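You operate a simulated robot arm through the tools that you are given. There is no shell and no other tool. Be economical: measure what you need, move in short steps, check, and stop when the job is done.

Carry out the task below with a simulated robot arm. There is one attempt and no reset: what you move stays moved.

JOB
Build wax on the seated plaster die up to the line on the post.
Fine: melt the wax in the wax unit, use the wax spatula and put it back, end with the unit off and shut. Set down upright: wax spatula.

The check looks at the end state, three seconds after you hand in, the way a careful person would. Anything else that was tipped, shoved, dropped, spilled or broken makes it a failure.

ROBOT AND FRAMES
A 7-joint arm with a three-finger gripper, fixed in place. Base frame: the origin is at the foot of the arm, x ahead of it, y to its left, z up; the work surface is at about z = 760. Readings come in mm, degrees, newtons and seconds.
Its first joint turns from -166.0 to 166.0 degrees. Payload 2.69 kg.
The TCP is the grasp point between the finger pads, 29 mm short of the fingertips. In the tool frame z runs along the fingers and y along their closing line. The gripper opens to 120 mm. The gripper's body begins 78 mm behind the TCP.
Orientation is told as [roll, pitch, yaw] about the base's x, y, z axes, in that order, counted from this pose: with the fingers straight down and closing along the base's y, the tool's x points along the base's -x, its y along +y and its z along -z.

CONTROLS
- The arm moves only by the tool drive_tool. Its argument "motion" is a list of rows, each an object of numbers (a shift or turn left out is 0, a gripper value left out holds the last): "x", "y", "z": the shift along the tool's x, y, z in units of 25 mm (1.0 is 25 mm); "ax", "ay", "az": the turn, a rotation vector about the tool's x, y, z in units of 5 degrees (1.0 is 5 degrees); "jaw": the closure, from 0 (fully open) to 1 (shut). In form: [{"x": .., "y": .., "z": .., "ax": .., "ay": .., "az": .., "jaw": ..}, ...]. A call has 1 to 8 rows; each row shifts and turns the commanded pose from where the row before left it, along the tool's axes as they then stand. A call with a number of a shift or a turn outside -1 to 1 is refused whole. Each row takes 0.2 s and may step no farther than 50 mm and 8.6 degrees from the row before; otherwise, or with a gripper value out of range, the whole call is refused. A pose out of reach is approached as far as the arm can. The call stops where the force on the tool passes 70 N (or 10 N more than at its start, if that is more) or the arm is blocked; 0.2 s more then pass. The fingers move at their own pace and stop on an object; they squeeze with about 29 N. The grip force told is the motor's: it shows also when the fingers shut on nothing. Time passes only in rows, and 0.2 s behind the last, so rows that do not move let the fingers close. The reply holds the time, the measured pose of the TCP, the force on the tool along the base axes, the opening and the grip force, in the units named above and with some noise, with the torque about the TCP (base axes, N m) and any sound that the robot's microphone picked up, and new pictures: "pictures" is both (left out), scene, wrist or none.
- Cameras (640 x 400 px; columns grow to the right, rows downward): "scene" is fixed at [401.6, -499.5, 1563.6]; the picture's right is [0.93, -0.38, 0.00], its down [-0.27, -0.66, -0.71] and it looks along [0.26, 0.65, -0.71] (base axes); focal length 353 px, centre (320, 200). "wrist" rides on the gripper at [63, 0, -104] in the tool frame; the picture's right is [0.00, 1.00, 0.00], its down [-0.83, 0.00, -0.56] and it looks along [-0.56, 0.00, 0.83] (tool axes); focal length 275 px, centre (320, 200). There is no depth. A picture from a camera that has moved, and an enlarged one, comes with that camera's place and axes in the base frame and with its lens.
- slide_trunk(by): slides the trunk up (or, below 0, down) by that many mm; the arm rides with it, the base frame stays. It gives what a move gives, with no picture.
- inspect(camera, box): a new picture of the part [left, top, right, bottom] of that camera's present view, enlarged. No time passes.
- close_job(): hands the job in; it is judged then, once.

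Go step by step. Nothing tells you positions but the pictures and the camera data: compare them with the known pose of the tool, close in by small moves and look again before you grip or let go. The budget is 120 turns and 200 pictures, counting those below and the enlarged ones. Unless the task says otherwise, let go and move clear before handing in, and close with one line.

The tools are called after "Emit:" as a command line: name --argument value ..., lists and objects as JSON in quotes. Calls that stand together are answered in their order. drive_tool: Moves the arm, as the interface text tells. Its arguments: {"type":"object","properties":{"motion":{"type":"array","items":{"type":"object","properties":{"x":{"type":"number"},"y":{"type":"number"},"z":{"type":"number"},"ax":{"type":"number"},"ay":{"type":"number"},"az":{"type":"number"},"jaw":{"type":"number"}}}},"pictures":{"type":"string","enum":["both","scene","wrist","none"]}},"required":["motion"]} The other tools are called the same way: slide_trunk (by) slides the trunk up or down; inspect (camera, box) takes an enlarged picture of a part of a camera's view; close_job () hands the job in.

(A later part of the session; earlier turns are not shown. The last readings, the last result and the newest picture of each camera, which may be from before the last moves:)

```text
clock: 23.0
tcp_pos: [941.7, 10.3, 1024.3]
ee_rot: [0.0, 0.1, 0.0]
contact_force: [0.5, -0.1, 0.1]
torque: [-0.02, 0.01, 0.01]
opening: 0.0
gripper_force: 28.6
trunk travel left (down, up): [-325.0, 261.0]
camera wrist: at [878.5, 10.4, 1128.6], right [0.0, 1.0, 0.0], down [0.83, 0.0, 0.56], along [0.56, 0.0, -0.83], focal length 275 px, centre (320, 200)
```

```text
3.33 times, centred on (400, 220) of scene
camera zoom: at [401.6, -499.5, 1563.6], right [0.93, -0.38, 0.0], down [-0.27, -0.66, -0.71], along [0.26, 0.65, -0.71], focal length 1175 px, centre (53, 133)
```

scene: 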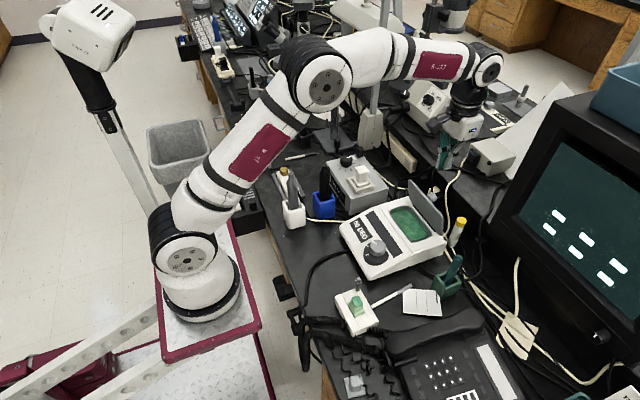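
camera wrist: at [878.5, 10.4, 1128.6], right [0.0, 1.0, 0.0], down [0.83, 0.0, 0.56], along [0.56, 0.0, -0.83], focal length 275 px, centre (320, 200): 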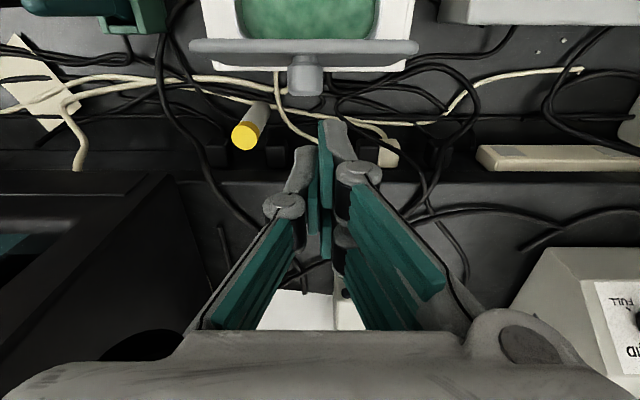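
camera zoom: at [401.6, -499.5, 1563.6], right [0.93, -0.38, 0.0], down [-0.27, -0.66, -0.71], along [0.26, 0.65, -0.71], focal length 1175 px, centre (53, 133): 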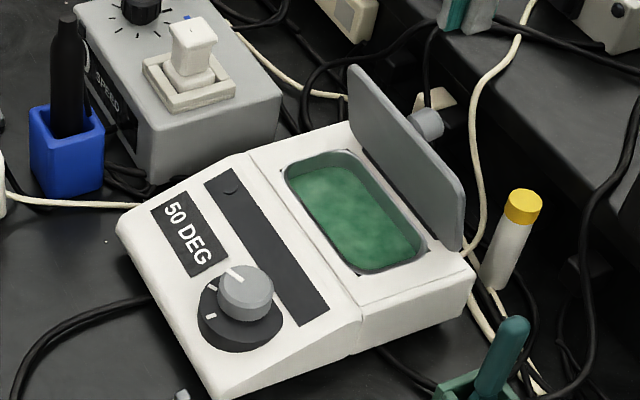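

The lid stays open. The temperature has settled at 50 and the wax still looks solid and mottled, so I'll go back to turn the knob to the second mark.

Emit:
drive_tool --motion '[{"x": 1, "y": -0.28, "jaw": 0.3}, {"x": 1, "y": -0.28}, {"x": 1, "y": -0.28}, {"x": 1, "y": -0.28}, {"x": 1, "y": -0.28}, {"x": 1, "y": -0.28}, {"x": 1, "y": -0.28, "z": 0.5}, {"x": 1, "y": -0.28, "z": 0.8}]' --pictures "none"

Emit:
drive_tool --motion '[{"z": 1}, {"z": 1}, {"z": 1}, {"z": 1}, {"z": 0.8}, {"z": 0.6}, {}]' --pictures "both"

Emit:
inspect --camera "scene" --box '[320, 160, 480, 280]'

```text
clock: 24.8
tcp_pos: [740.4, -43.8, 992.7]
ee_rot: [0.0, 0.0, 0.0]
contact_force: [-0.8, -0.5, -0.1]
torque: [-0.02, -0.01, 0.01]
opening: 84.0
gripper_force: 0.0
trunk travel left (down, up): [-325.0, 261.0]
```

```text
clock: 26.4
tcp_pos: [741.1, -42.3, 856.9]
ee_rot: [0.0, -0.1, 0.0]
contact_force: [0.2, 1.0, 0.0]
torque: [-0.03, 0.03, 0.05]
opening: 83.8
gripper_force: 0.0
trunk travel left (down, up): [-325.0, 261.0]
camera wrist: at [678.2, -44.2, 961.6], right [0.0, 1.0, 0.0], down [0.83, 0.0, 0.56], along [0.56, 0.0, -0.83], focal length 275 px, centre (320, 200)
```

scene: 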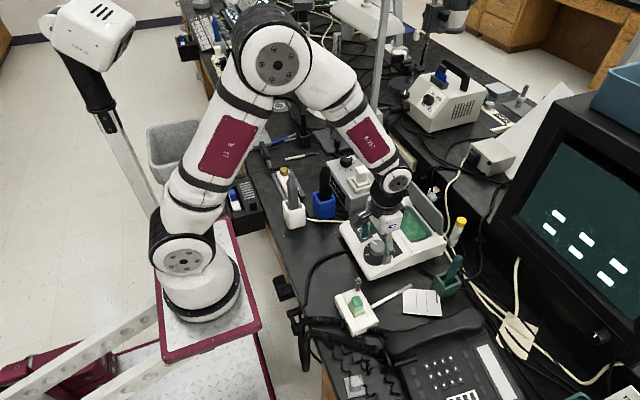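
wrist: 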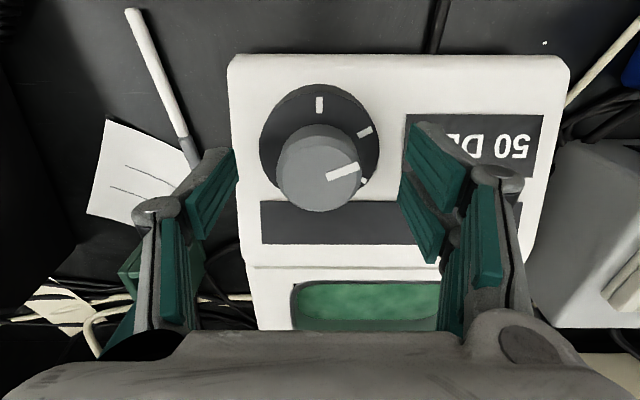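

```text
3.33 times, centred on (400, 220) of scene
camera zoom: at [401.6, -499.5, 1563.6], right [0.93, -0.38, 0.0], down [-0.27, -0.66, -0.71], along [0.26, 0.65, -0.71], focal length 1175 px, centre (53, 133)
```

zoom: 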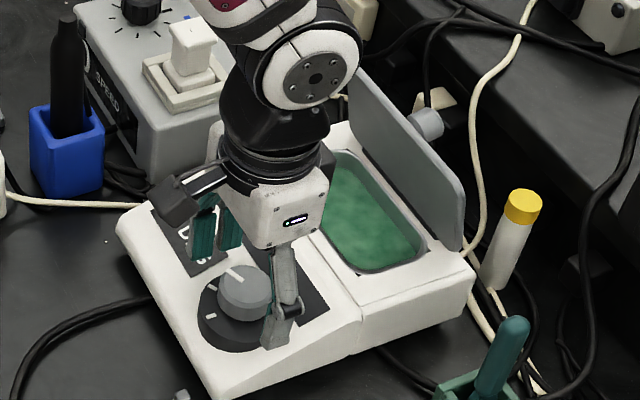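

Emit:
drive_tool --motion '[{"z": 0.2, "y": -0.07, "jaw": 1}, {"jaw": 1}, {"jaw": 1}, {"az": 1}, {"az": 1}, {"az": 1}, {"az": 1}, {"az": 1}]' --pictures "none"

Emit:
drive_tool --motion '[{"az": 1}, {"az": 1}, {"az": 1}, {"az": 1}, {"az": 1}, {"az": 1}, {"az": 1}]' --pictures "wrist"

Emit:
inspect --camera "scene" --box '[320, 160, 480, 280]'

```text
clock: 28.2
tcp_pos: [742.8, -43.1, 854.0]
ee_rot: [0.1, -0.1, -25.1]
contact_force: [1.6, 29.6, 29.3]
torque: [0.93, -0.46, 0.09]
opening: 41.3
gripper_force: 44.9
trunk travel left (down, up): [-325.0, 261.0]
```

```text
clock: 29.8
tcp_pos: [744.0, -44.7, 853.7]
ee_rot: [0.1, 0.0, -60.0]
contact_force: [21.2, 26.7, 10.2]
torque: [0.85, -0.52, 0.78]
opening: 40.5
gripper_force: 44.8
trunk travel left (down, up): [-325.0, 261.0]
camera wrist: at [711.0, 9.7, 956.8], right [0.86, 0.5, 0.0], down [0.42, -0.72, 0.56], along [0.28, -0.48, -0.83], focal length 275 px, centre (320, 200)
```

wrist: 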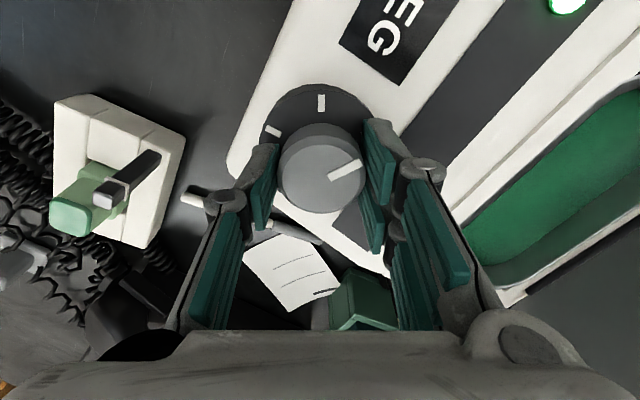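

```text
3.33 times, centred on (400, 220) of scene
camera zoom: at [401.6, -499.5, 1563.6], right [0.93, -0.38, 0.0], down [-0.27, -0.66, -0.71], along [0.26, 0.65, -0.71], focal length 1175 px, centre (53, 133)
```

zoom: 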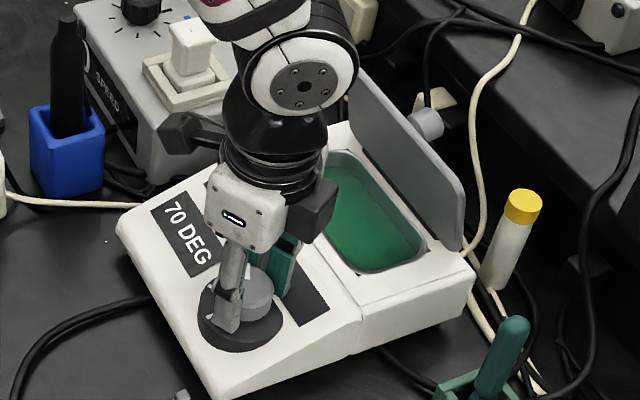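

The indicator turned green at 70 DEG and the wax looks melted. I'll release, rise and check that it's stable.

Emit:
drive_tool --motion '[{"jaw": 0.3}, {"jaw": 0.3}, {"z": -0.8}, {"z": -0.8}, {"z": -0.8}, {"z": -0.8}, {"z": -0.8}, {"az": -1}]' --pictures "none"

Emit:
drive_tool --motion '[{"az": -1}, {"az": -1}, {"az": -1}, {"az": -1}, {"az": -1}, {"az": -1}, {"az": -1}, {"az": -1}]' --pictures "none"

Emit:
drive_tool --motion '[{"az": -1}, {"az": -1}, {"az": -1}, {"y": -0.9, "x": -0.4}, {"y": -0.9, "x": -0.4}, {"y": -0.9, "x": -0.2}, {"y": -0.9}, {"y": -0.9}]' --pictures "both"

Emit:
inspect --camera "scene" --box '[320, 160, 480, 280]'

```text
clock: 31.6
tcp_pos: [740.4, -46.4, 951.5]
ee_rot: [0.0, 0.0, -55.0]
contact_force: [0.1, -0.2, -0.3]
torque: [-0.01, -0.02, 0.0]
opening: 84.1
gripper_force: 0.1
trunk travel left (down, up): [-325.0, 261.0]
```

```text
clock: 33.4
tcp_pos: [742.0, -46.3, 952.5]
ee_rot: [0.0, 0.0, -14.9]
contact_force: [0.2, -0.5, -0.5]
torque: [0.01, 0.02, -0.03]
opening: 84.0
gripper_force: 0.1
trunk travel left (down, up): [-325.0, 261.0]
```

```text
clock: 35.2
tcp_pos: [768.1, -158.4, 952.3]
ee_rot: [0.0, 0.0, 0.0]
contact_force: [0.1, -0.2, 0.1]
torque: [-0.03, -0.03, -0.03]
opening: 83.8
gripper_force: 0.1
trunk travel left (down, up): [-325.0, 261.0]
camera wrist: at [703.7, -159.3, 1056.6], right [0.0, 1.0, 0.0], down [0.83, 0.0, 0.56], along [0.56, 0.0, -0.83], focal length 275 px, centre (320, 200)
```

scene: 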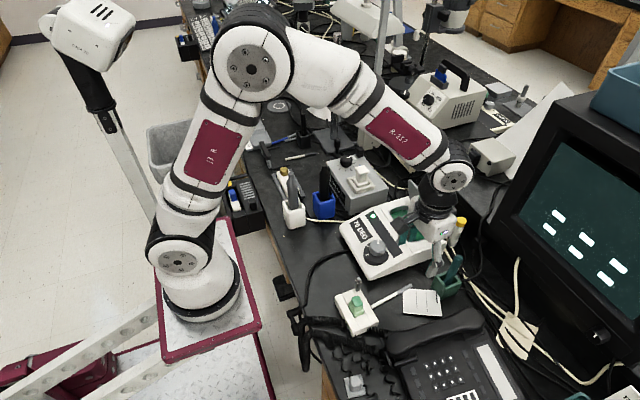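
wrist: 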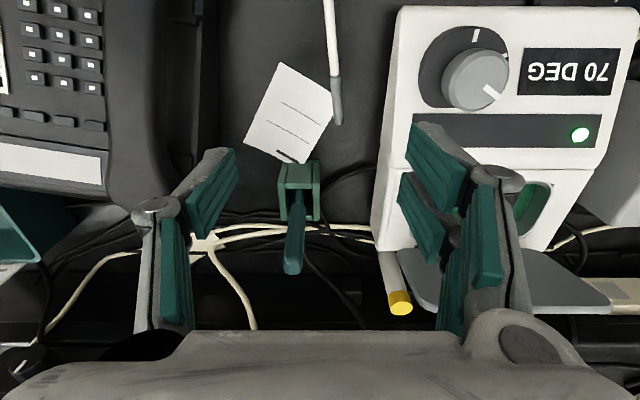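

```text
3.33 times, centred on (400, 220) of scene
camera zoom: at [401.6, -499.5, 1563.6], right [0.93, -0.38, 0.0], down [-0.27, -0.66, -0.71], along [0.26, 0.65, -0.71], focal length 1175 px, centre (53, 133)
```

zoom: 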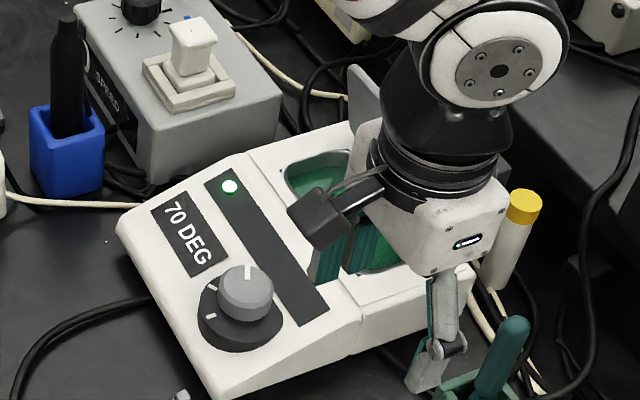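

The unit holds 70 DEG with the light green. The spatula handle stands at about (870,-182), top z about 901, so I'm moving above it.

Emit:
drive_tool --motion '[{"x": -0.8, "y": -0.19, "jaw": 0.5}, {"x": -0.8, "y": -0.19}, {"x": -0.8, "y": -0.19}, {"x": -0.8, "y": -0.19}, {"x": -0.8, "y": -0.19}, {}]' --pictures "both"

Emit:
inspect --camera "scene" --box '[400, 200, 500, 310]'

Emit:
inspect --camera "wrist" --box '[240, 80, 400, 260]'

```text
clock: 36.6
tcp_pos: [868.2, -182.9, 952.0]
ee_rot: [0.0, 0.0, -0.1]
contact_force: [0.2, -0.9, 0.6]
torque: [-0.01, 0.01, -0.02]
opening: 59.9
gripper_force: 0.1
trunk travel left (down, up): [-325.0, 261.0]
camera wrist: at [804.2, -183.1, 1056.0], right [0.0, 1.0, 0.0], down [0.83, 0.0, 0.56], along [0.56, 0.0, -0.83], focal length 275 px, centre (320, 200)
```

scene: 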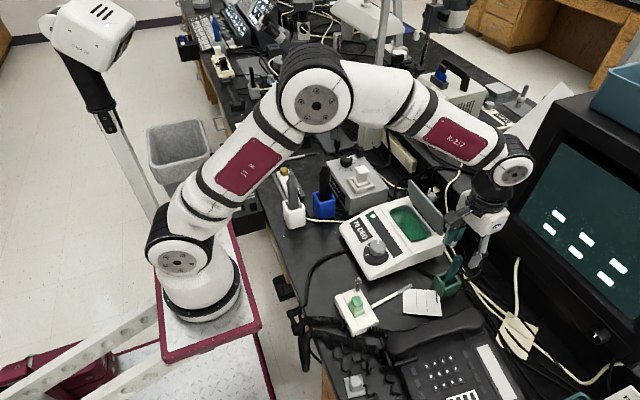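
wrist: 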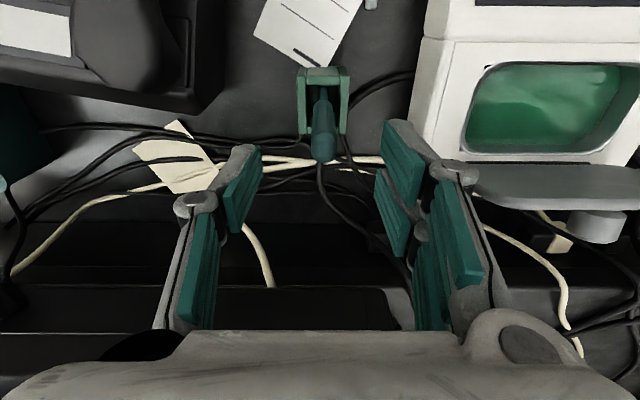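

```text
3.64 times, centred on (450, 255) of scene
camera zoom: at [401.6, -499.5, 1563.6], right [0.93, -0.38, 0.0], down [-0.27, -0.66, -0.71], along [0.26, 0.65, -0.71], focal length 1282 px, centre (-153, 0)
```

zoom: 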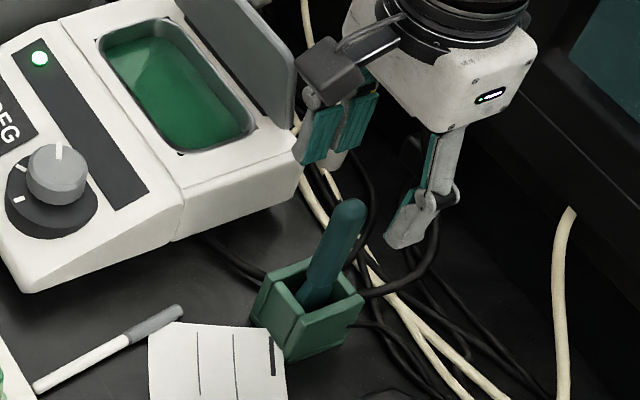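

```text
2.22 times, centred on (320, 170) of wrist
camera zoom: at [804.2, -183.1, 1056.0], right [0.0, 1.0, 0.0], down [0.83, 0.0, 0.56], along [0.56, 0.0, -0.83], focal length 612 px, centre (320, 267)
```

zoom: 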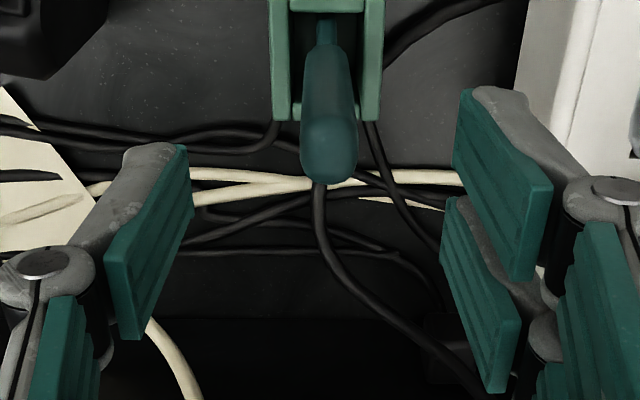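

The handle is between the fingers, so I'm descending to grip its upper part.

Emit:
drive_tool --motion '[{"x": -0.05, "y": 0.05, "z": 0.8}, {"z": 0.8}, {"z": 0.8}, {"z": 0.8}, {}]' --pictures "both"

Emit:
inspect --camera "scene" --box '[400, 200, 500, 310]'

```text
clock: 37.8
tcp_pos: [867.3, -180.8, 871.2]
ee_rot: [0.0, 0.0, 0.0]
contact_force: [0.0, 0.5, -0.3]
torque: [0.02, -0.02, -0.02]
opening: 60.0
gripper_force: 0.0
trunk travel left (down, up): [-325.0, 261.0]
camera wrist: at [803.6, -181.5, 975.5], right [0.0, 1.0, 0.0], down [0.83, 0.0, 0.56], along [0.56, 0.0, -0.83], focal length 275 px, centre (320, 200)
```

scene: 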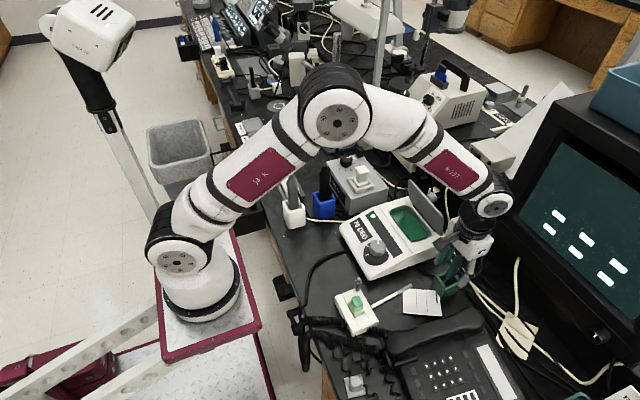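
wrist: 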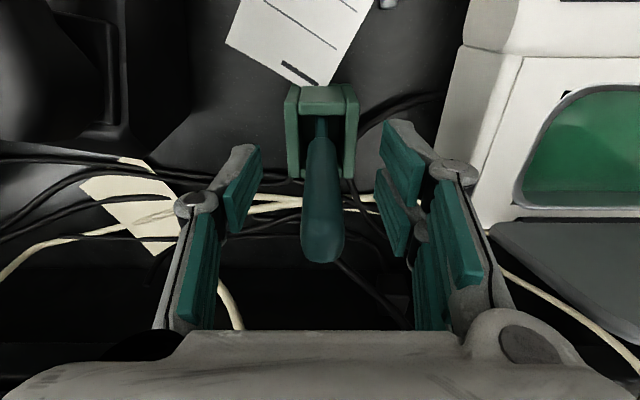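

```text
3.64 times, centred on (450, 255) of scene
camera zoom: at [401.6, -499.5, 1563.6], right [0.93, -0.38, 0.0], down [-0.27, -0.66, -0.71], along [0.26, 0.65, -0.71], focal length 1282 px, centre (-153, 0)
```

zoom: 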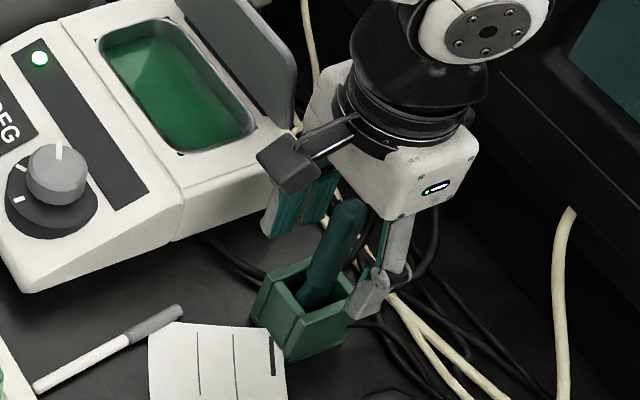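

Emit:
drive_tool --motion '[{"jaw": 1}, {"jaw": 1}, {"jaw": 1}, {}]' --pictures "wrist"

Emit:
inspect --camera "scene" --box '[400, 200, 500, 310]'

```text
clock: 38.8
tcp_pos: [867.8, -181.1, 871.3]
ee_rot: [0.0, 0.0, 0.0]
contact_force: [1.2, 0.1, 0.0]
torque: [0.01, -0.04, 0.0]
opening: 15.3
gripper_force: 29.4
trunk travel left (down, up): [-325.0, 261.0]
camera wrist: at [803.7, -181.5, 975.7], right [0.0, 1.0, 0.0], down [0.83, 0.0, 0.56], along [0.56, 0.0, -0.83], focal length 275 px, centre (320, 200)
```

wrist: 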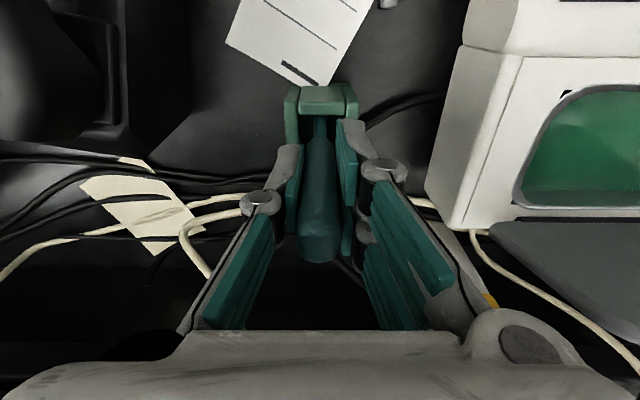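

```text
3.64 times, centred on (450, 255) of scene
camera zoom: at [401.6, -499.5, 1563.6], right [0.93, -0.38, 0.0], down [-0.27, -0.66, -0.71], along [0.26, 0.65, -0.71], focal length 1282 px, centre (-153, 0)
```

zoom: 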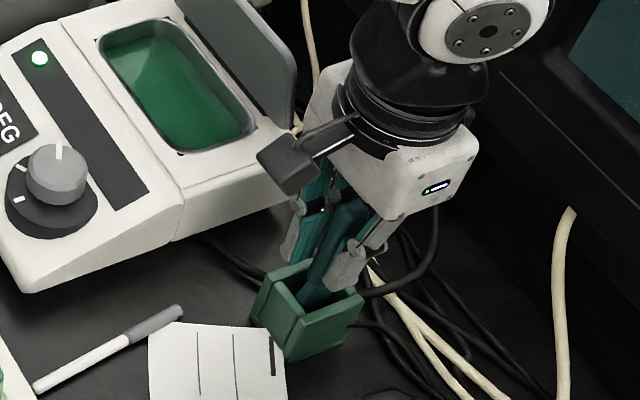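

Gripped at (867.8,-181.1,871.3). I'm lifting along the handle's slight lean.

Emit:
drive_tool --motion '[{"z": -0.5, "x": -0.03}, {"z": -0.6, "x": -0.03}, {"z": -0.8, "x": -0.05}, {"z": -0.8, "x": -0.05}, {"z": -0.8}, {"z": -0.8}, {}]' --pictures "both"

Emit:
inspect --camera "scene" --box '[400, 200, 500, 310]'

```text
clock: 40.4
tcp_pos: [872.9, -181.8, 980.5]
ee_rot: [0.0, 0.0, 0.0]
contact_force: [0.3, -0.6, -0.6]
torque: [-0.02, 0.03, 0.02]
opening: 15.3
gripper_force: 28.8
trunk travel left (down, up): [-325.0, 261.0]
camera wrist: at [808.1, -182.6, 1084.5], right [0.0, 1.0, 0.0], down [0.83, 0.0, 0.56], along [0.56, 0.0, -0.83], focal length 275 px, centre (320, 200)
```

scene: 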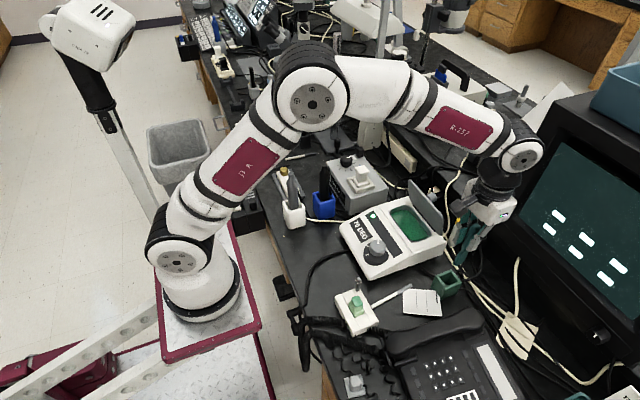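
wrist: 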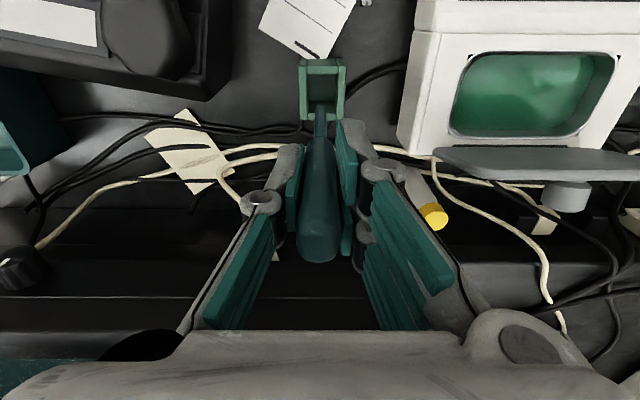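

```text
3.64 times, centred on (450, 255) of scene
camera zoom: at [401.6, -499.5, 1563.6], right [0.93, -0.38, 0.0], down [-0.27, -0.66, -0.71], along [0.26, 0.65, -0.71], focal length 1282 px, centre (-153, 0)
```

zoom: 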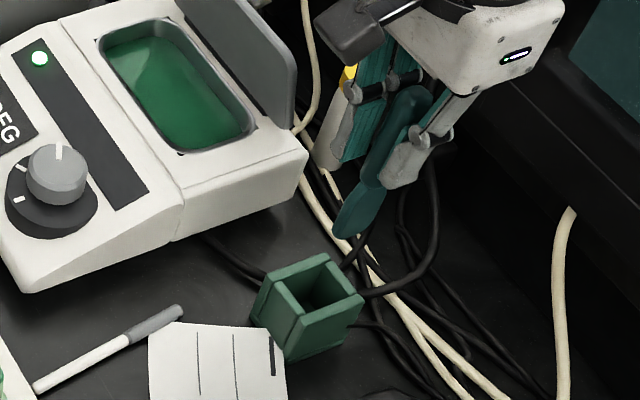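

It is a spatula with a flat blade. I'm carrying it over the wax pot at height and looking at where the tip is.

Emit:
drive_tool --motion '[{"z": -0.6}, {"z": -0.4, "y": 0.8}, {"y": 1}, {"y": 1}, {"y": 1}, {"y": 1}, {"y": 1}, {"y": 1}]' --pictures "both"

Emit:
inspect --camera "scene" --box '[370, 150, 480, 260]'

Emit:
inspect --camera "wrist" --box '[220, 60, 420, 200]'

```text
clock: 42.2
tcp_pos: [871.6, -13.0, 1003.1]
ee_rot: [0.0, 0.1, 0.0]
contact_force: [0.8, 0.3, -0.4]
torque: [0.03, -0.01, 0.01]
opening: 15.3
gripper_force: 29.1
trunk travel left (down, up): [-325.0, 261.0]
camera wrist: at [808.4, -12.9, 1107.7], right [0.0, 1.0, 0.0], down [0.83, 0.0, 0.56], along [0.56, 0.0, -0.83], focal length 275 px, centre (320, 200)
```

scene: 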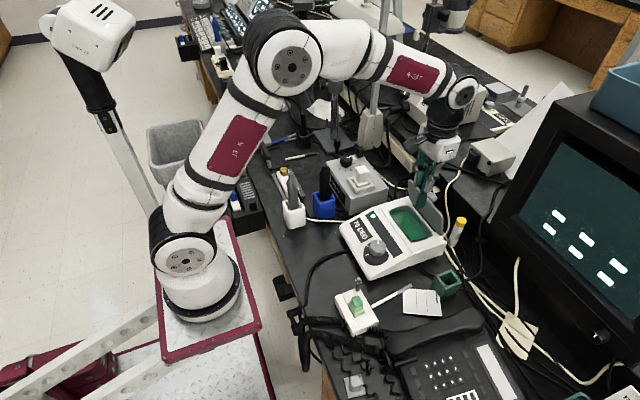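
wrist: 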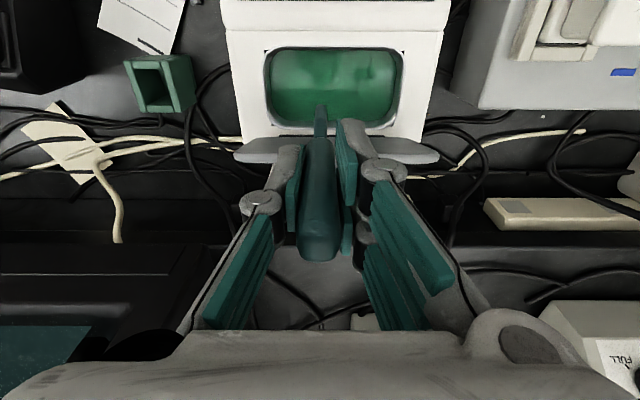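

```text
3.64 times, centred on (425, 205) of scene
camera zoom: at [401.6, -499.5, 1563.6], right [0.93, -0.38, 0.0], down [-0.27, -0.66, -0.71], along [0.26, 0.65, -0.71], focal length 1282 px, centre (-62, 182)
```

zoom: 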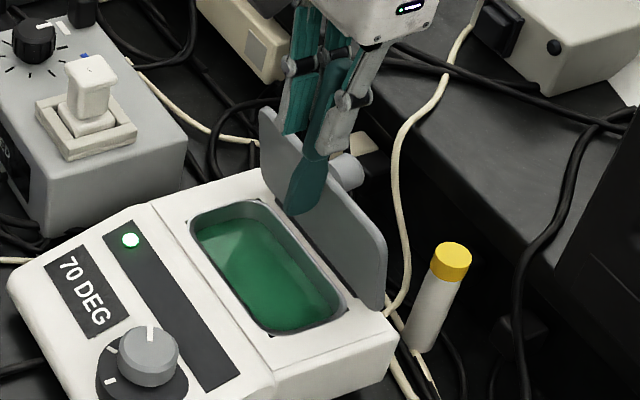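

```text
2.86 times, centred on (320, 130) of wrist
camera zoom: at [808.4, -12.9, 1107.7], right [0.0, 1.0, 0.0], down [0.83, 0.0, 0.56], along [0.56, 0.0, -0.83], focal length 786 px, centre (320, 400)
```

zoom: 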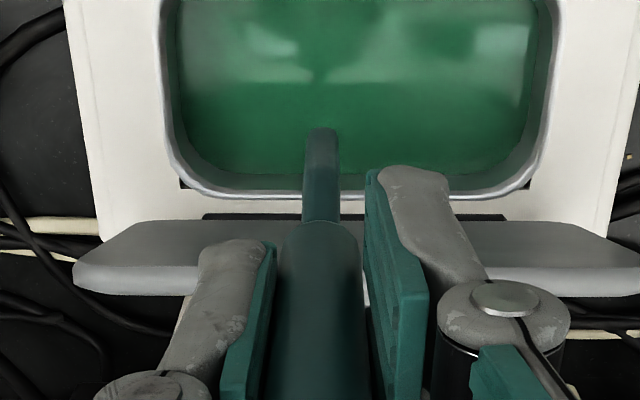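

The blade tip is about 109 mm below the TCP and 4 mm toward the base. I'm lowering it into the pot.

Emit:
drive_tool --motion '[{"x": 0.15, "y": 0.15, "z": 0.6}, {"z": 0.8}, {"z": 0.7}, {"z": 0.6}, {}]' --pictures "wrist"

Emit:
inspect --camera "scene" --box '[370, 170, 470, 260]'

Emit:
inspect --camera "wrist" --box '[220, 60, 420, 200]'

```text
clock: 43.4
tcp_pos: [869.7, -7.3, 937.1]
ee_rot: [-0.1, -0.1, 0.0]
contact_force: [-0.5, 0.0, -0.7]
torque: [0.01, 0.0, -0.01]
opening: 15.2
gripper_force: 28.8
trunk travel left (down, up): [-325.0, 261.0]
camera wrist: at [805.2, -7.9, 1041.4], right [0.0, 1.0, 0.0], down [0.83, 0.0, 0.56], along [0.56, 0.0, -0.83], focal length 275 px, centre (320, 200)
```

wrist: 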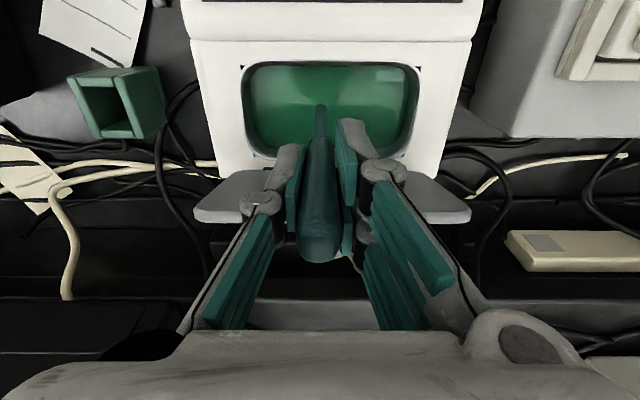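

```text
4.44 times, centred on (420, 215) of scene
camera zoom: at [401.6, -499.5, 1563.6], right [0.93, -0.38, 0.0], down [-0.27, -0.66, -0.71], along [0.26, 0.65, -0.71], focal length 1567 px, centre (-124, 133)
```

zoom: 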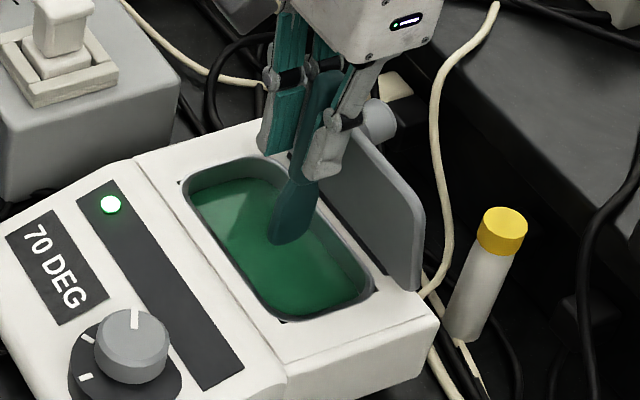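

```text
2.86 times, centred on (320, 130) of wrist
camera zoom: at [805.2, -7.9, 1041.4], right [0.0, 1.0, 0.0], down [0.83, 0.0, 0.56], along [0.56, 0.0, -0.83], focal length 786 px, centre (320, 400)
```

zoom: 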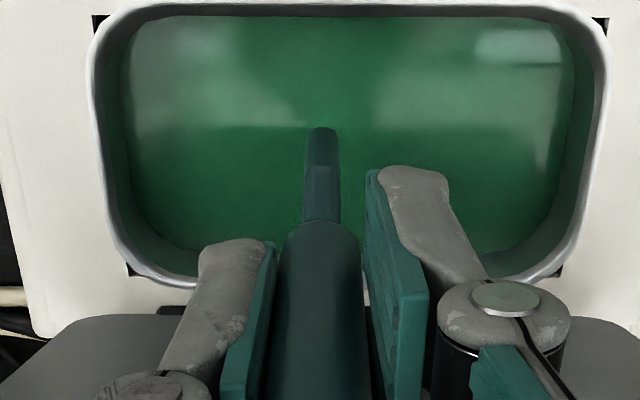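

Emit:
drive_tool --motion '[{"z": 0.35}, {"z": 0.35}, {}]' --pictures "none"

Emit:
inspect --camera "scene" --box '[370, 170, 470, 260]'

Emit:
inspect --camera "wrist" --box '[220, 60, 420, 200]'

```text
clock: 44.2
tcp_pos: [867.2, -7.5, 919.0]
ee_rot: [0.0, -0.1, 0.1]
contact_force: [0.4, -0.2, -0.7]
torque: [-0.02, 0.05, 0.01]
opening: 15.6
gripper_force: 29.1
trunk travel left (down, up): [-325.0, 261.0]
```

```text
4.44 times, centred on (420, 215) of scene
camera zoom: at [401.6, -499.5, 1563.6], right [0.93, -0.38, 0.0], down [-0.27, -0.66, -0.71], along [0.26, 0.65, -0.71], focal length 1567 px, centre (-124, 133)
```

zoom: 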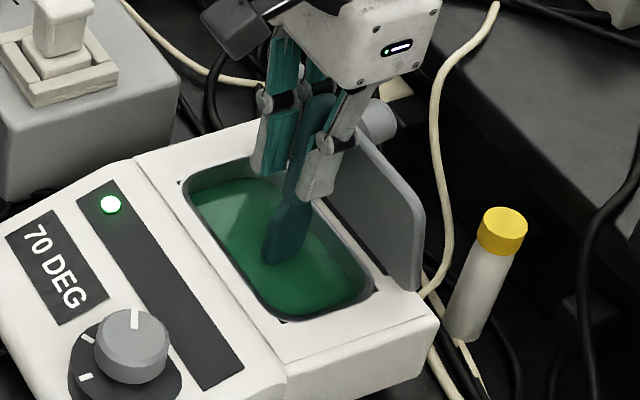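

```text
2.86 times, centred on (320, 130) of wrist
camera zoom: at [804.7, -7.7, 1023.8], right [0.0, 1.0, 0.0], down [0.83, 0.0, 0.56], along [0.56, 0.0, -0.83], focal length 786 px, centre (320, 400)
```

zoom: 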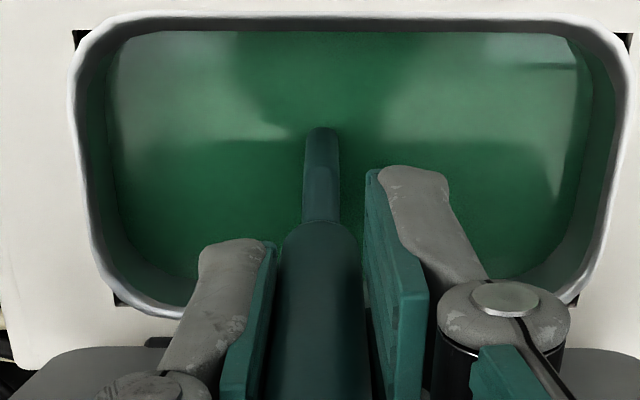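

Emit:
drive_tool --motion '[{"z": 0.25}, {"z": 0.25}, {}]' --pictures "none"

Emit:
inspect --camera "scene" --box '[390, 190, 450, 250]'

Emit:
inspect --camera "wrist" --box '[220, 60, 420, 200]'

```text
clock: 45.0
tcp_pos: [867.4, -6.7, 907.6]
ee_rot: [0.0, 0.0, 0.0]
contact_force: [-0.6, 0.5, -0.6]
torque: [0.0, 0.01, 0.01]
opening: 15.3
gripper_force: 29.0
trunk travel left (down, up): [-325.0, 261.0]
```

```text
6.67 times, centred on (420, 220) of scene
camera zoom: at [401.6, -499.5, 1563.6], right [0.93, -0.38, 0.0], down [-0.27, -0.66, -0.71], along [0.26, 0.65, -0.71], focal length 2350 px, centre (-347, 67)
```

zoom: 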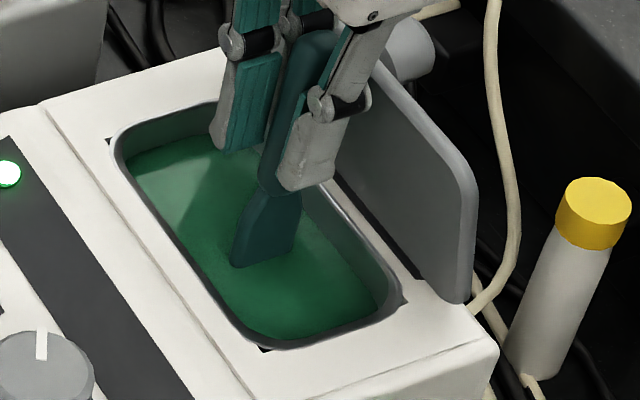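

```text
2.86 times, centred on (320, 130) of wrist
camera zoom: at [804.3, -8.1, 1011.9], right [0.0, 1.0, 0.0], down [0.83, 0.0, 0.56], along [0.56, 0.0, -0.83], focal length 786 px, centre (320, 400)
```

zoom: 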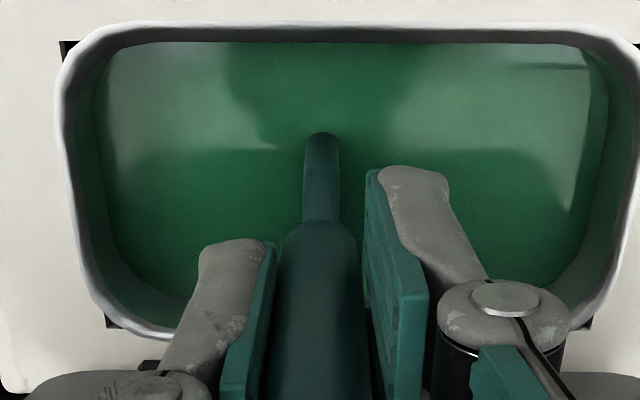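

The blade has just entered the wax surface. I'll dip about 8 mm deeper, wait briefly, then lift.

Emit:
drive_tool --motion '[{"z": 0.32}, {}, {}, {}, {}]' --pictures "none"

Emit:
inspect --camera "scene" --box '[390, 190, 450, 250]'

Emit:
drive_tool --motion '[{"z": -0.4}, {"z": -0.4}, {"z": -0.4}, {"z": -0.4}, {"z": -0.6}, {"z": -0.6}, {"z": -0.6}, {"z": -0.6}]' --pictures "wrist"

Emit:
inspect --camera "scene" --box '[390, 160, 470, 240]'

Emit:
inspect --camera "wrist" --box '[260, 80, 380, 160]'

```text
clock: 46.2
tcp_pos: [869.0, -6.2, 899.3]
ee_rot: [0.0, 0.0, -0.1]
contact_force: [-0.2, 1.1, -0.5]
torque: [-0.03, -0.03, -0.01]
opening: 15.5
gripper_force: 29.0
trunk travel left (down, up): [-325.0, 261.0]
```

```text
6.67 times, centred on (420, 220) of scene
camera zoom: at [401.6, -499.5, 1563.6], right [0.93, -0.38, 0.0], down [-0.27, -0.66, -0.71], along [0.26, 0.65, -0.71], focal length 2350 px, centre (-347, 67)
```

zoom: 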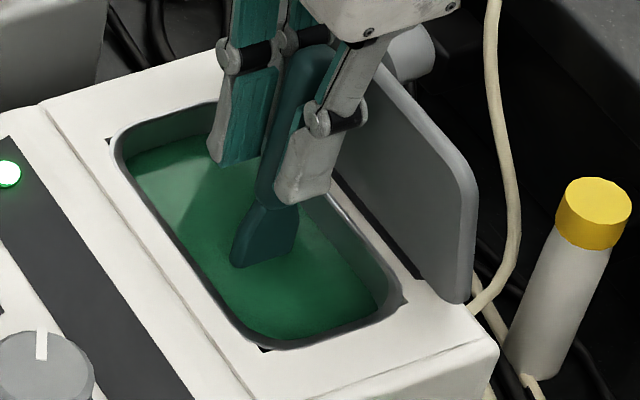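

```text
clock: 48.0
tcp_pos: [868.6, -7.5, 1000.8]
ee_rot: [-0.1, 0.1, 0.1]
contact_force: [0.5, 0.7, -0.4]
torque: [-0.01, 0.0, 0.03]
opening: 15.2
gripper_force: 29.4
trunk travel left (down, up): [-325.0, 261.0]
camera wrist: at [804.6, -8.1, 1103.5], right [0.0, 1.0, 0.0], down [0.83, 0.0, 0.56], along [0.56, 0.0, -0.83], focal length 275 px, centre (320, 200)
```

wrist: 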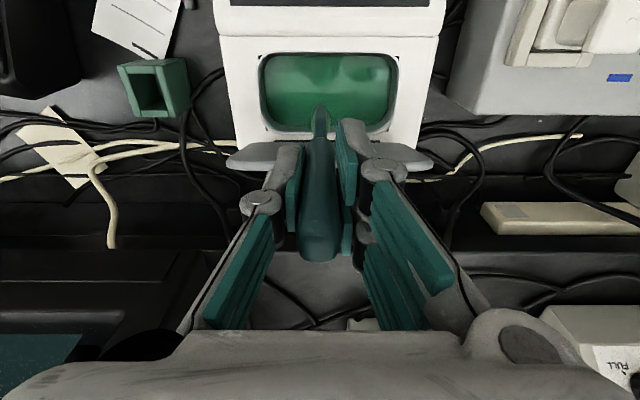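

```text
5.00 times, centred on (430, 200) of scene
camera zoom: at [401.6, -499.5, 1563.6], right [0.93, -0.38, 0.0], down [-0.27, -0.66, -0.71], along [0.26, 0.65, -0.71], focal length 1763 px, centre (-230, 200)
```

zoom: 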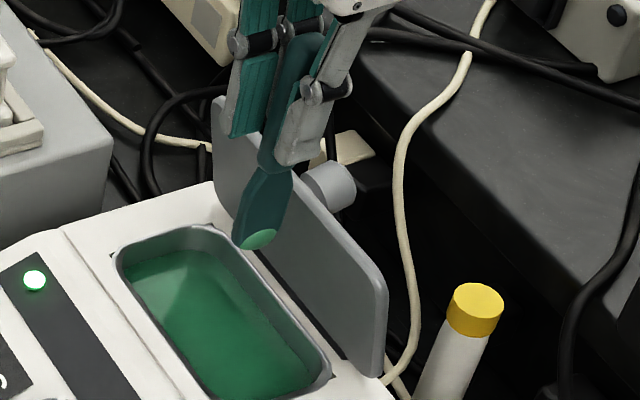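

```text
5.00 times, centred on (320, 120) of wrist
camera zoom: at [804.6, -8.1, 1103.5], right [0.0, 1.0, 0.0], down [0.83, 0.0, 0.56], along [0.56, 0.0, -0.83], focal length 1376 px, centre (320, 600)
```

zoom: 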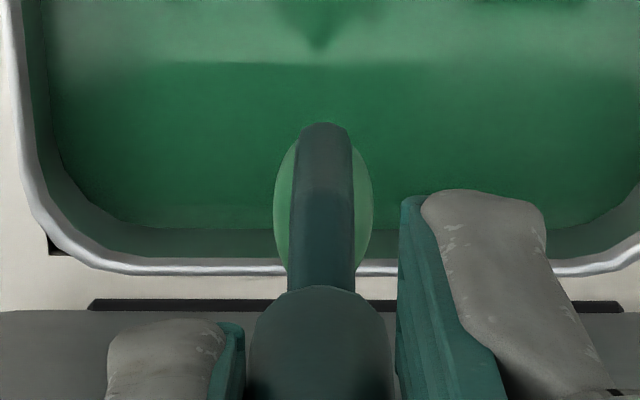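

The tip carries a blob of melted wax. I'm taking it straight to the die at about (633,-156), keeping high.

Emit:
drive_tool --motion '[{"x": 1, "y": -0.64}, {"x": 1, "y": -0.64}, {"x": 1, "y": -0.64}, {"x": 1, "y": -0.64}, {"x": 1, "y": -0.64}, {"x": 1, "y": -0.64}, {"x": 1, "y": -0.64}, {"x": 1, "y": -0.64}]' --pictures "none"

Emit:
drive_tool --motion '[{"x": 0.63, "y": -0.41}, {"x": 0.63, "y": -0.41, "z": 0.4}, {"z": 0.6}, {"z": 0.6}, {}]' --pictures "both"

Emit:
inspect --camera "scene" --box '[325, 245, 405, 335]'

Emit:
inspect --camera "wrist" --box '[240, 60, 400, 180]'

```text
clock: 49.8
tcp_pos: [667.0, -134.7, 997.4]
ee_rot: [0.0, 0.0, 0.0]
contact_force: [-0.4, 0.3, -0.3]
torque: [-0.04, 0.01, 0.0]
opening: 15.2
gripper_force: 28.8
trunk travel left (down, up): [-325.0, 261.0]
```

```text
clock: 51.0
tcp_pos: [635.6, -156.4, 961.4]
ee_rot: [0.0, 0.0, 0.0]
contact_force: [-0.1, -0.5, -1.2]
torque: [-0.01, 0.02, 0.0]
opening: 15.2
gripper_force: 28.8
trunk travel left (down, up): [-325.0, 261.0]
camera wrist: at [572.3, -156.6, 1065.5], right [0.0, 1.0, 0.0], down [0.83, 0.0, 0.56], along [0.56, 0.0, -0.83], focal length 275 px, centre (320, 200)
```

scene: 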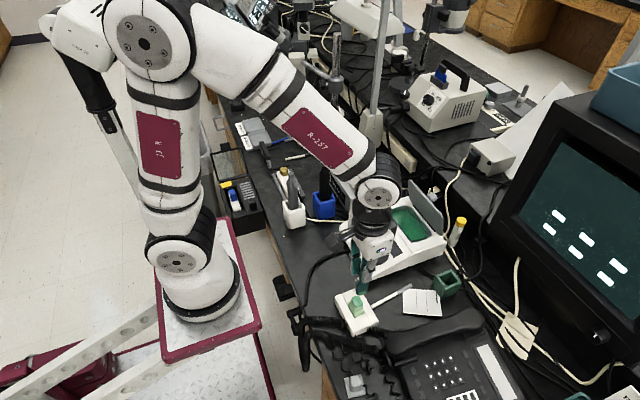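
wrist: 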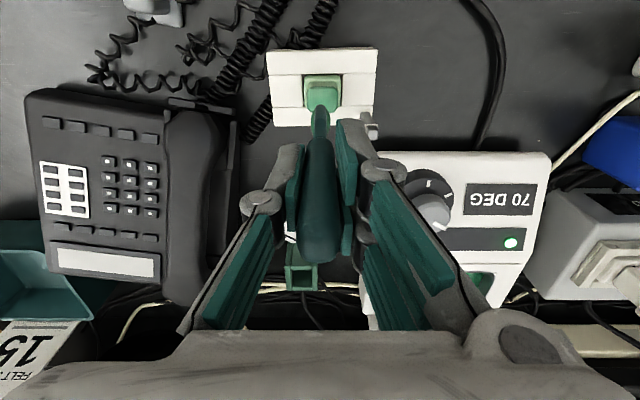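

```text
4.44 times, centred on (365, 290) of scene
camera zoom: at [401.6, -499.5, 1563.6], right [0.93, -0.38, 0.0], down [-0.27, -0.66, -0.71], along [0.26, 0.65, -0.71], focal length 1567 px, centre (120, -200)
```

zoom: 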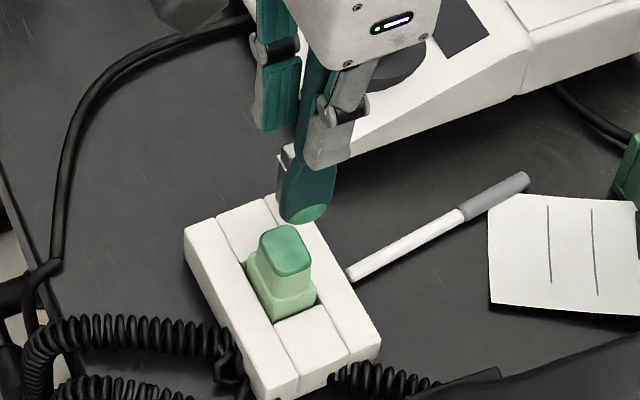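

```text
3.33 times, centred on (320, 120) of wrist
camera zoom: at [572.3, -156.6, 1065.5], right [0.0, 1.0, 0.0], down [0.83, 0.0, 0.56], along [0.56, 0.0, -0.83], focal length 918 px, centre (320, 467)
```

zoom: 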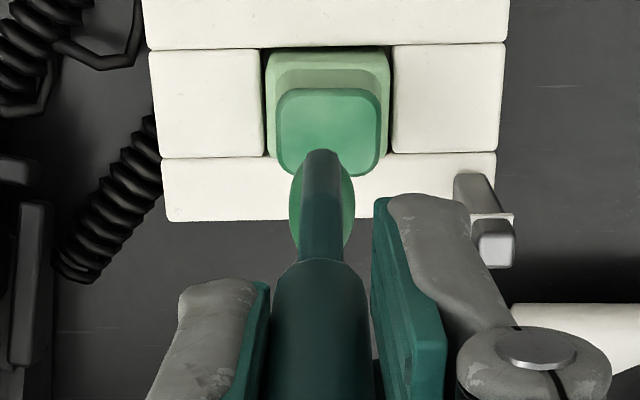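

The blade is right above the die cap. I'm lowering toward contact carefully.

Emit:
drive_tool --motion '[{"y": 0.07, "x": -0.06, "z": 0.5}, {"z": 0.5}, {"z": 0.2}, {}]' --pictures "none"

Emit:
inspect --camera "scene" --box '[325, 255, 395, 325]'

Emit:
inspect --camera "wrist" --box '[240, 60, 400, 180]'

```text
clock: 52.0
tcp_pos: [637.9, -152.9, 930.0]
ee_rot: [0.1, 0.1, 0.1]
contact_force: [0.3, 0.5, -0.1]
torque: [0.01, 0.02, 0.0]
opening: 15.0
gripper_force: 29.0
trunk travel left (down, up): [-325.0, 261.0]
```

```text
5.71 times, centred on (360, 290) of scene
camera zoom: at [401.6, -499.5, 1563.6], right [0.93, -0.38, 0.0], down [-0.27, -0.66, -0.71], along [0.26, 0.65, -0.71], focal length 2015 px, centre (91, -314)
```

zoom: 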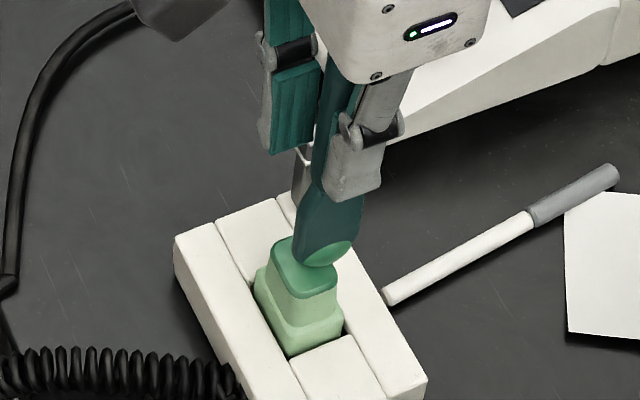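

```text
3.33 times, centred on (320, 120) of wrist
camera zoom: at [573.9, -154.8, 1034.4], right [0.0, 1.0, 0.0], down [0.83, 0.0, 0.56], along [0.56, 0.0, -0.83], focal length 918 px, centre (320, 467)
```

zoom: 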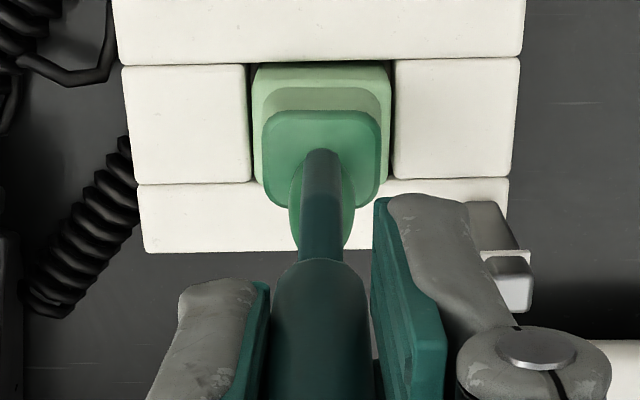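

Emit:
drive_tool --motion '[{"z": 0.16}, {"z": 0.08}, {}, {}]' --pictures "none"

Emit:
inspect --camera "scene" --box '[325, 255, 395, 325]'

Emit:
inspect --camera "wrist" --box '[240, 60, 400, 180]'

```text
clock: 53.0
tcp_pos: [638.0, -153.7, 924.9]
ee_rot: [-0.1, -0.2, 0.0]
contact_force: [0.3, -0.3, 27.3]
torque: [-0.02, -0.04, -0.01]
opening: 15.2
gripper_force: 29.0
trunk travel left (down, up): [-325.0, 261.0]
```

```text
5.71 times, centred on (360, 290) of scene
camera zoom: at [401.6, -499.5, 1563.6], right [0.93, -0.38, 0.0], down [-0.27, -0.66, -0.71], along [0.26, 0.65, -0.71], focal length 2015 px, centre (91, -314)
```

zoom: 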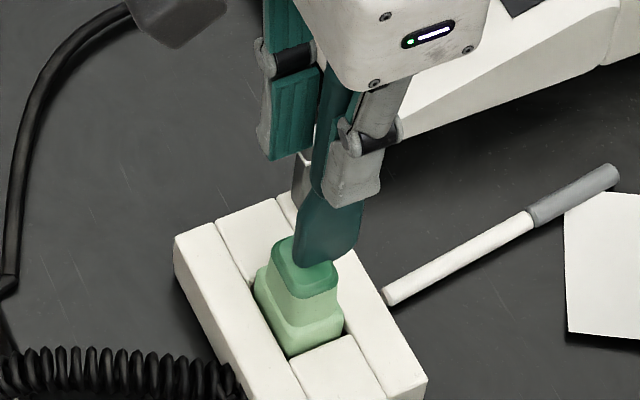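

```text
3.33 times, centred on (320, 120) of wrist
camera zoom: at [573.9, -154.5, 1029.7], right [0.0, 1.0, 0.0], down [0.83, 0.0, 0.56], along [0.56, 0.0, -0.83], focal length 918 px, centre (320, 467)
```

zoom: 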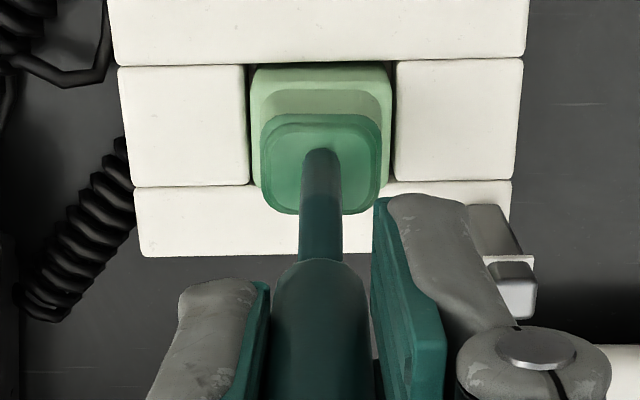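

The wax transferred to the die on contact. I'm lifting off and checking the new height against the line.

Emit:
drive_tool --motion '[{"z": -0.3}, {"z": -0.6}, {"z": -0.8}, {"z": -0.8}, {}]' --pictures "wrist"

Emit:
inspect --camera "scene" --box '[325, 255, 395, 325]'

Emit:
inspect --camera "wrist" --box '[240, 40, 400, 160]'

```text
clock: 54.2
tcp_pos: [637.2, -154.1, 986.6]
ee_rot: [-0.1, 0.1, 0.0]
contact_force: [-0.6, -0.4, -1.2]
torque: [0.06, -0.01, -0.02]
opening: 15.3
gripper_force: 29.2
trunk travel left (down, up): [-325.0, 261.0]
camera wrist: at [574.1, -155.1, 1091.5], right [0.0, 1.0, 0.0], down [0.83, 0.0, 0.56], along [0.56, 0.0, -0.83], focal length 275 px, centre (320, 200)
```

wrist: 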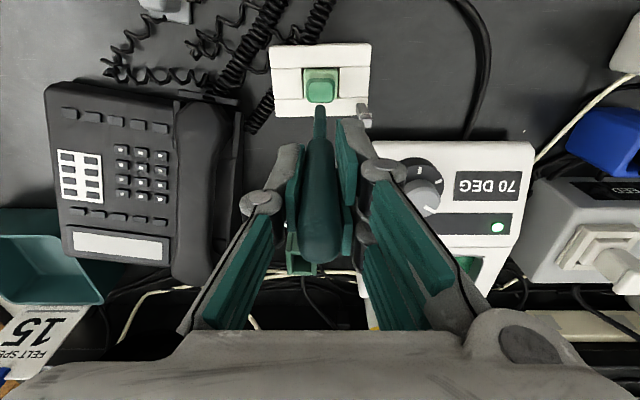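

```text
5.71 times, centred on (360, 290) of scene
camera zoom: at [401.6, -499.5, 1563.6], right [0.93, -0.38, 0.0], down [-0.27, -0.66, -0.71], along [0.26, 0.65, -0.71], focal length 2015 px, centre (91, -314)
```

zoom: 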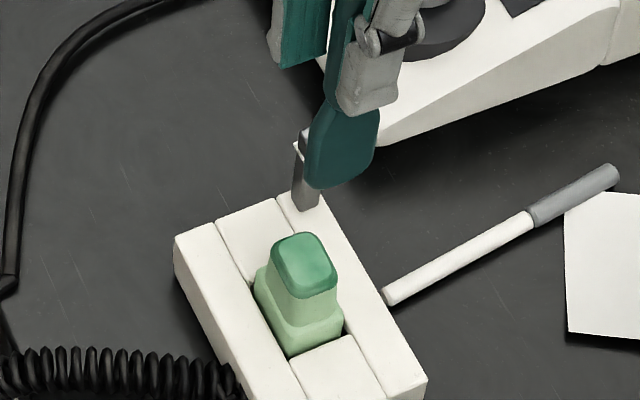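

```text
3.33 times, centred on (320, 100) of wrist
camera zoom: at [574.1, -155.1, 1091.5], right [0.0, 1.0, 0.0], down [0.83, 0.0, 0.56], along [0.56, 0.0, -0.83], focal length 918 px, centre (320, 533)
```

zoom: 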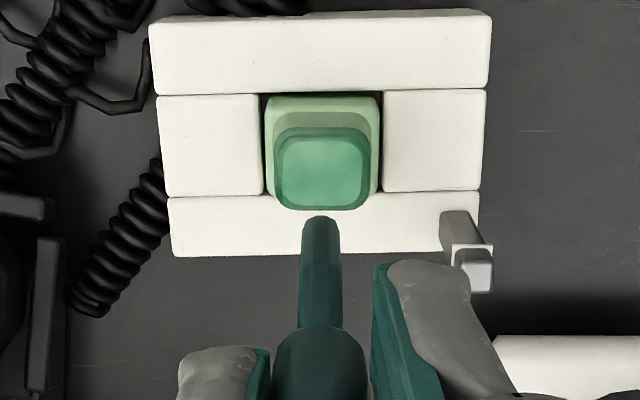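

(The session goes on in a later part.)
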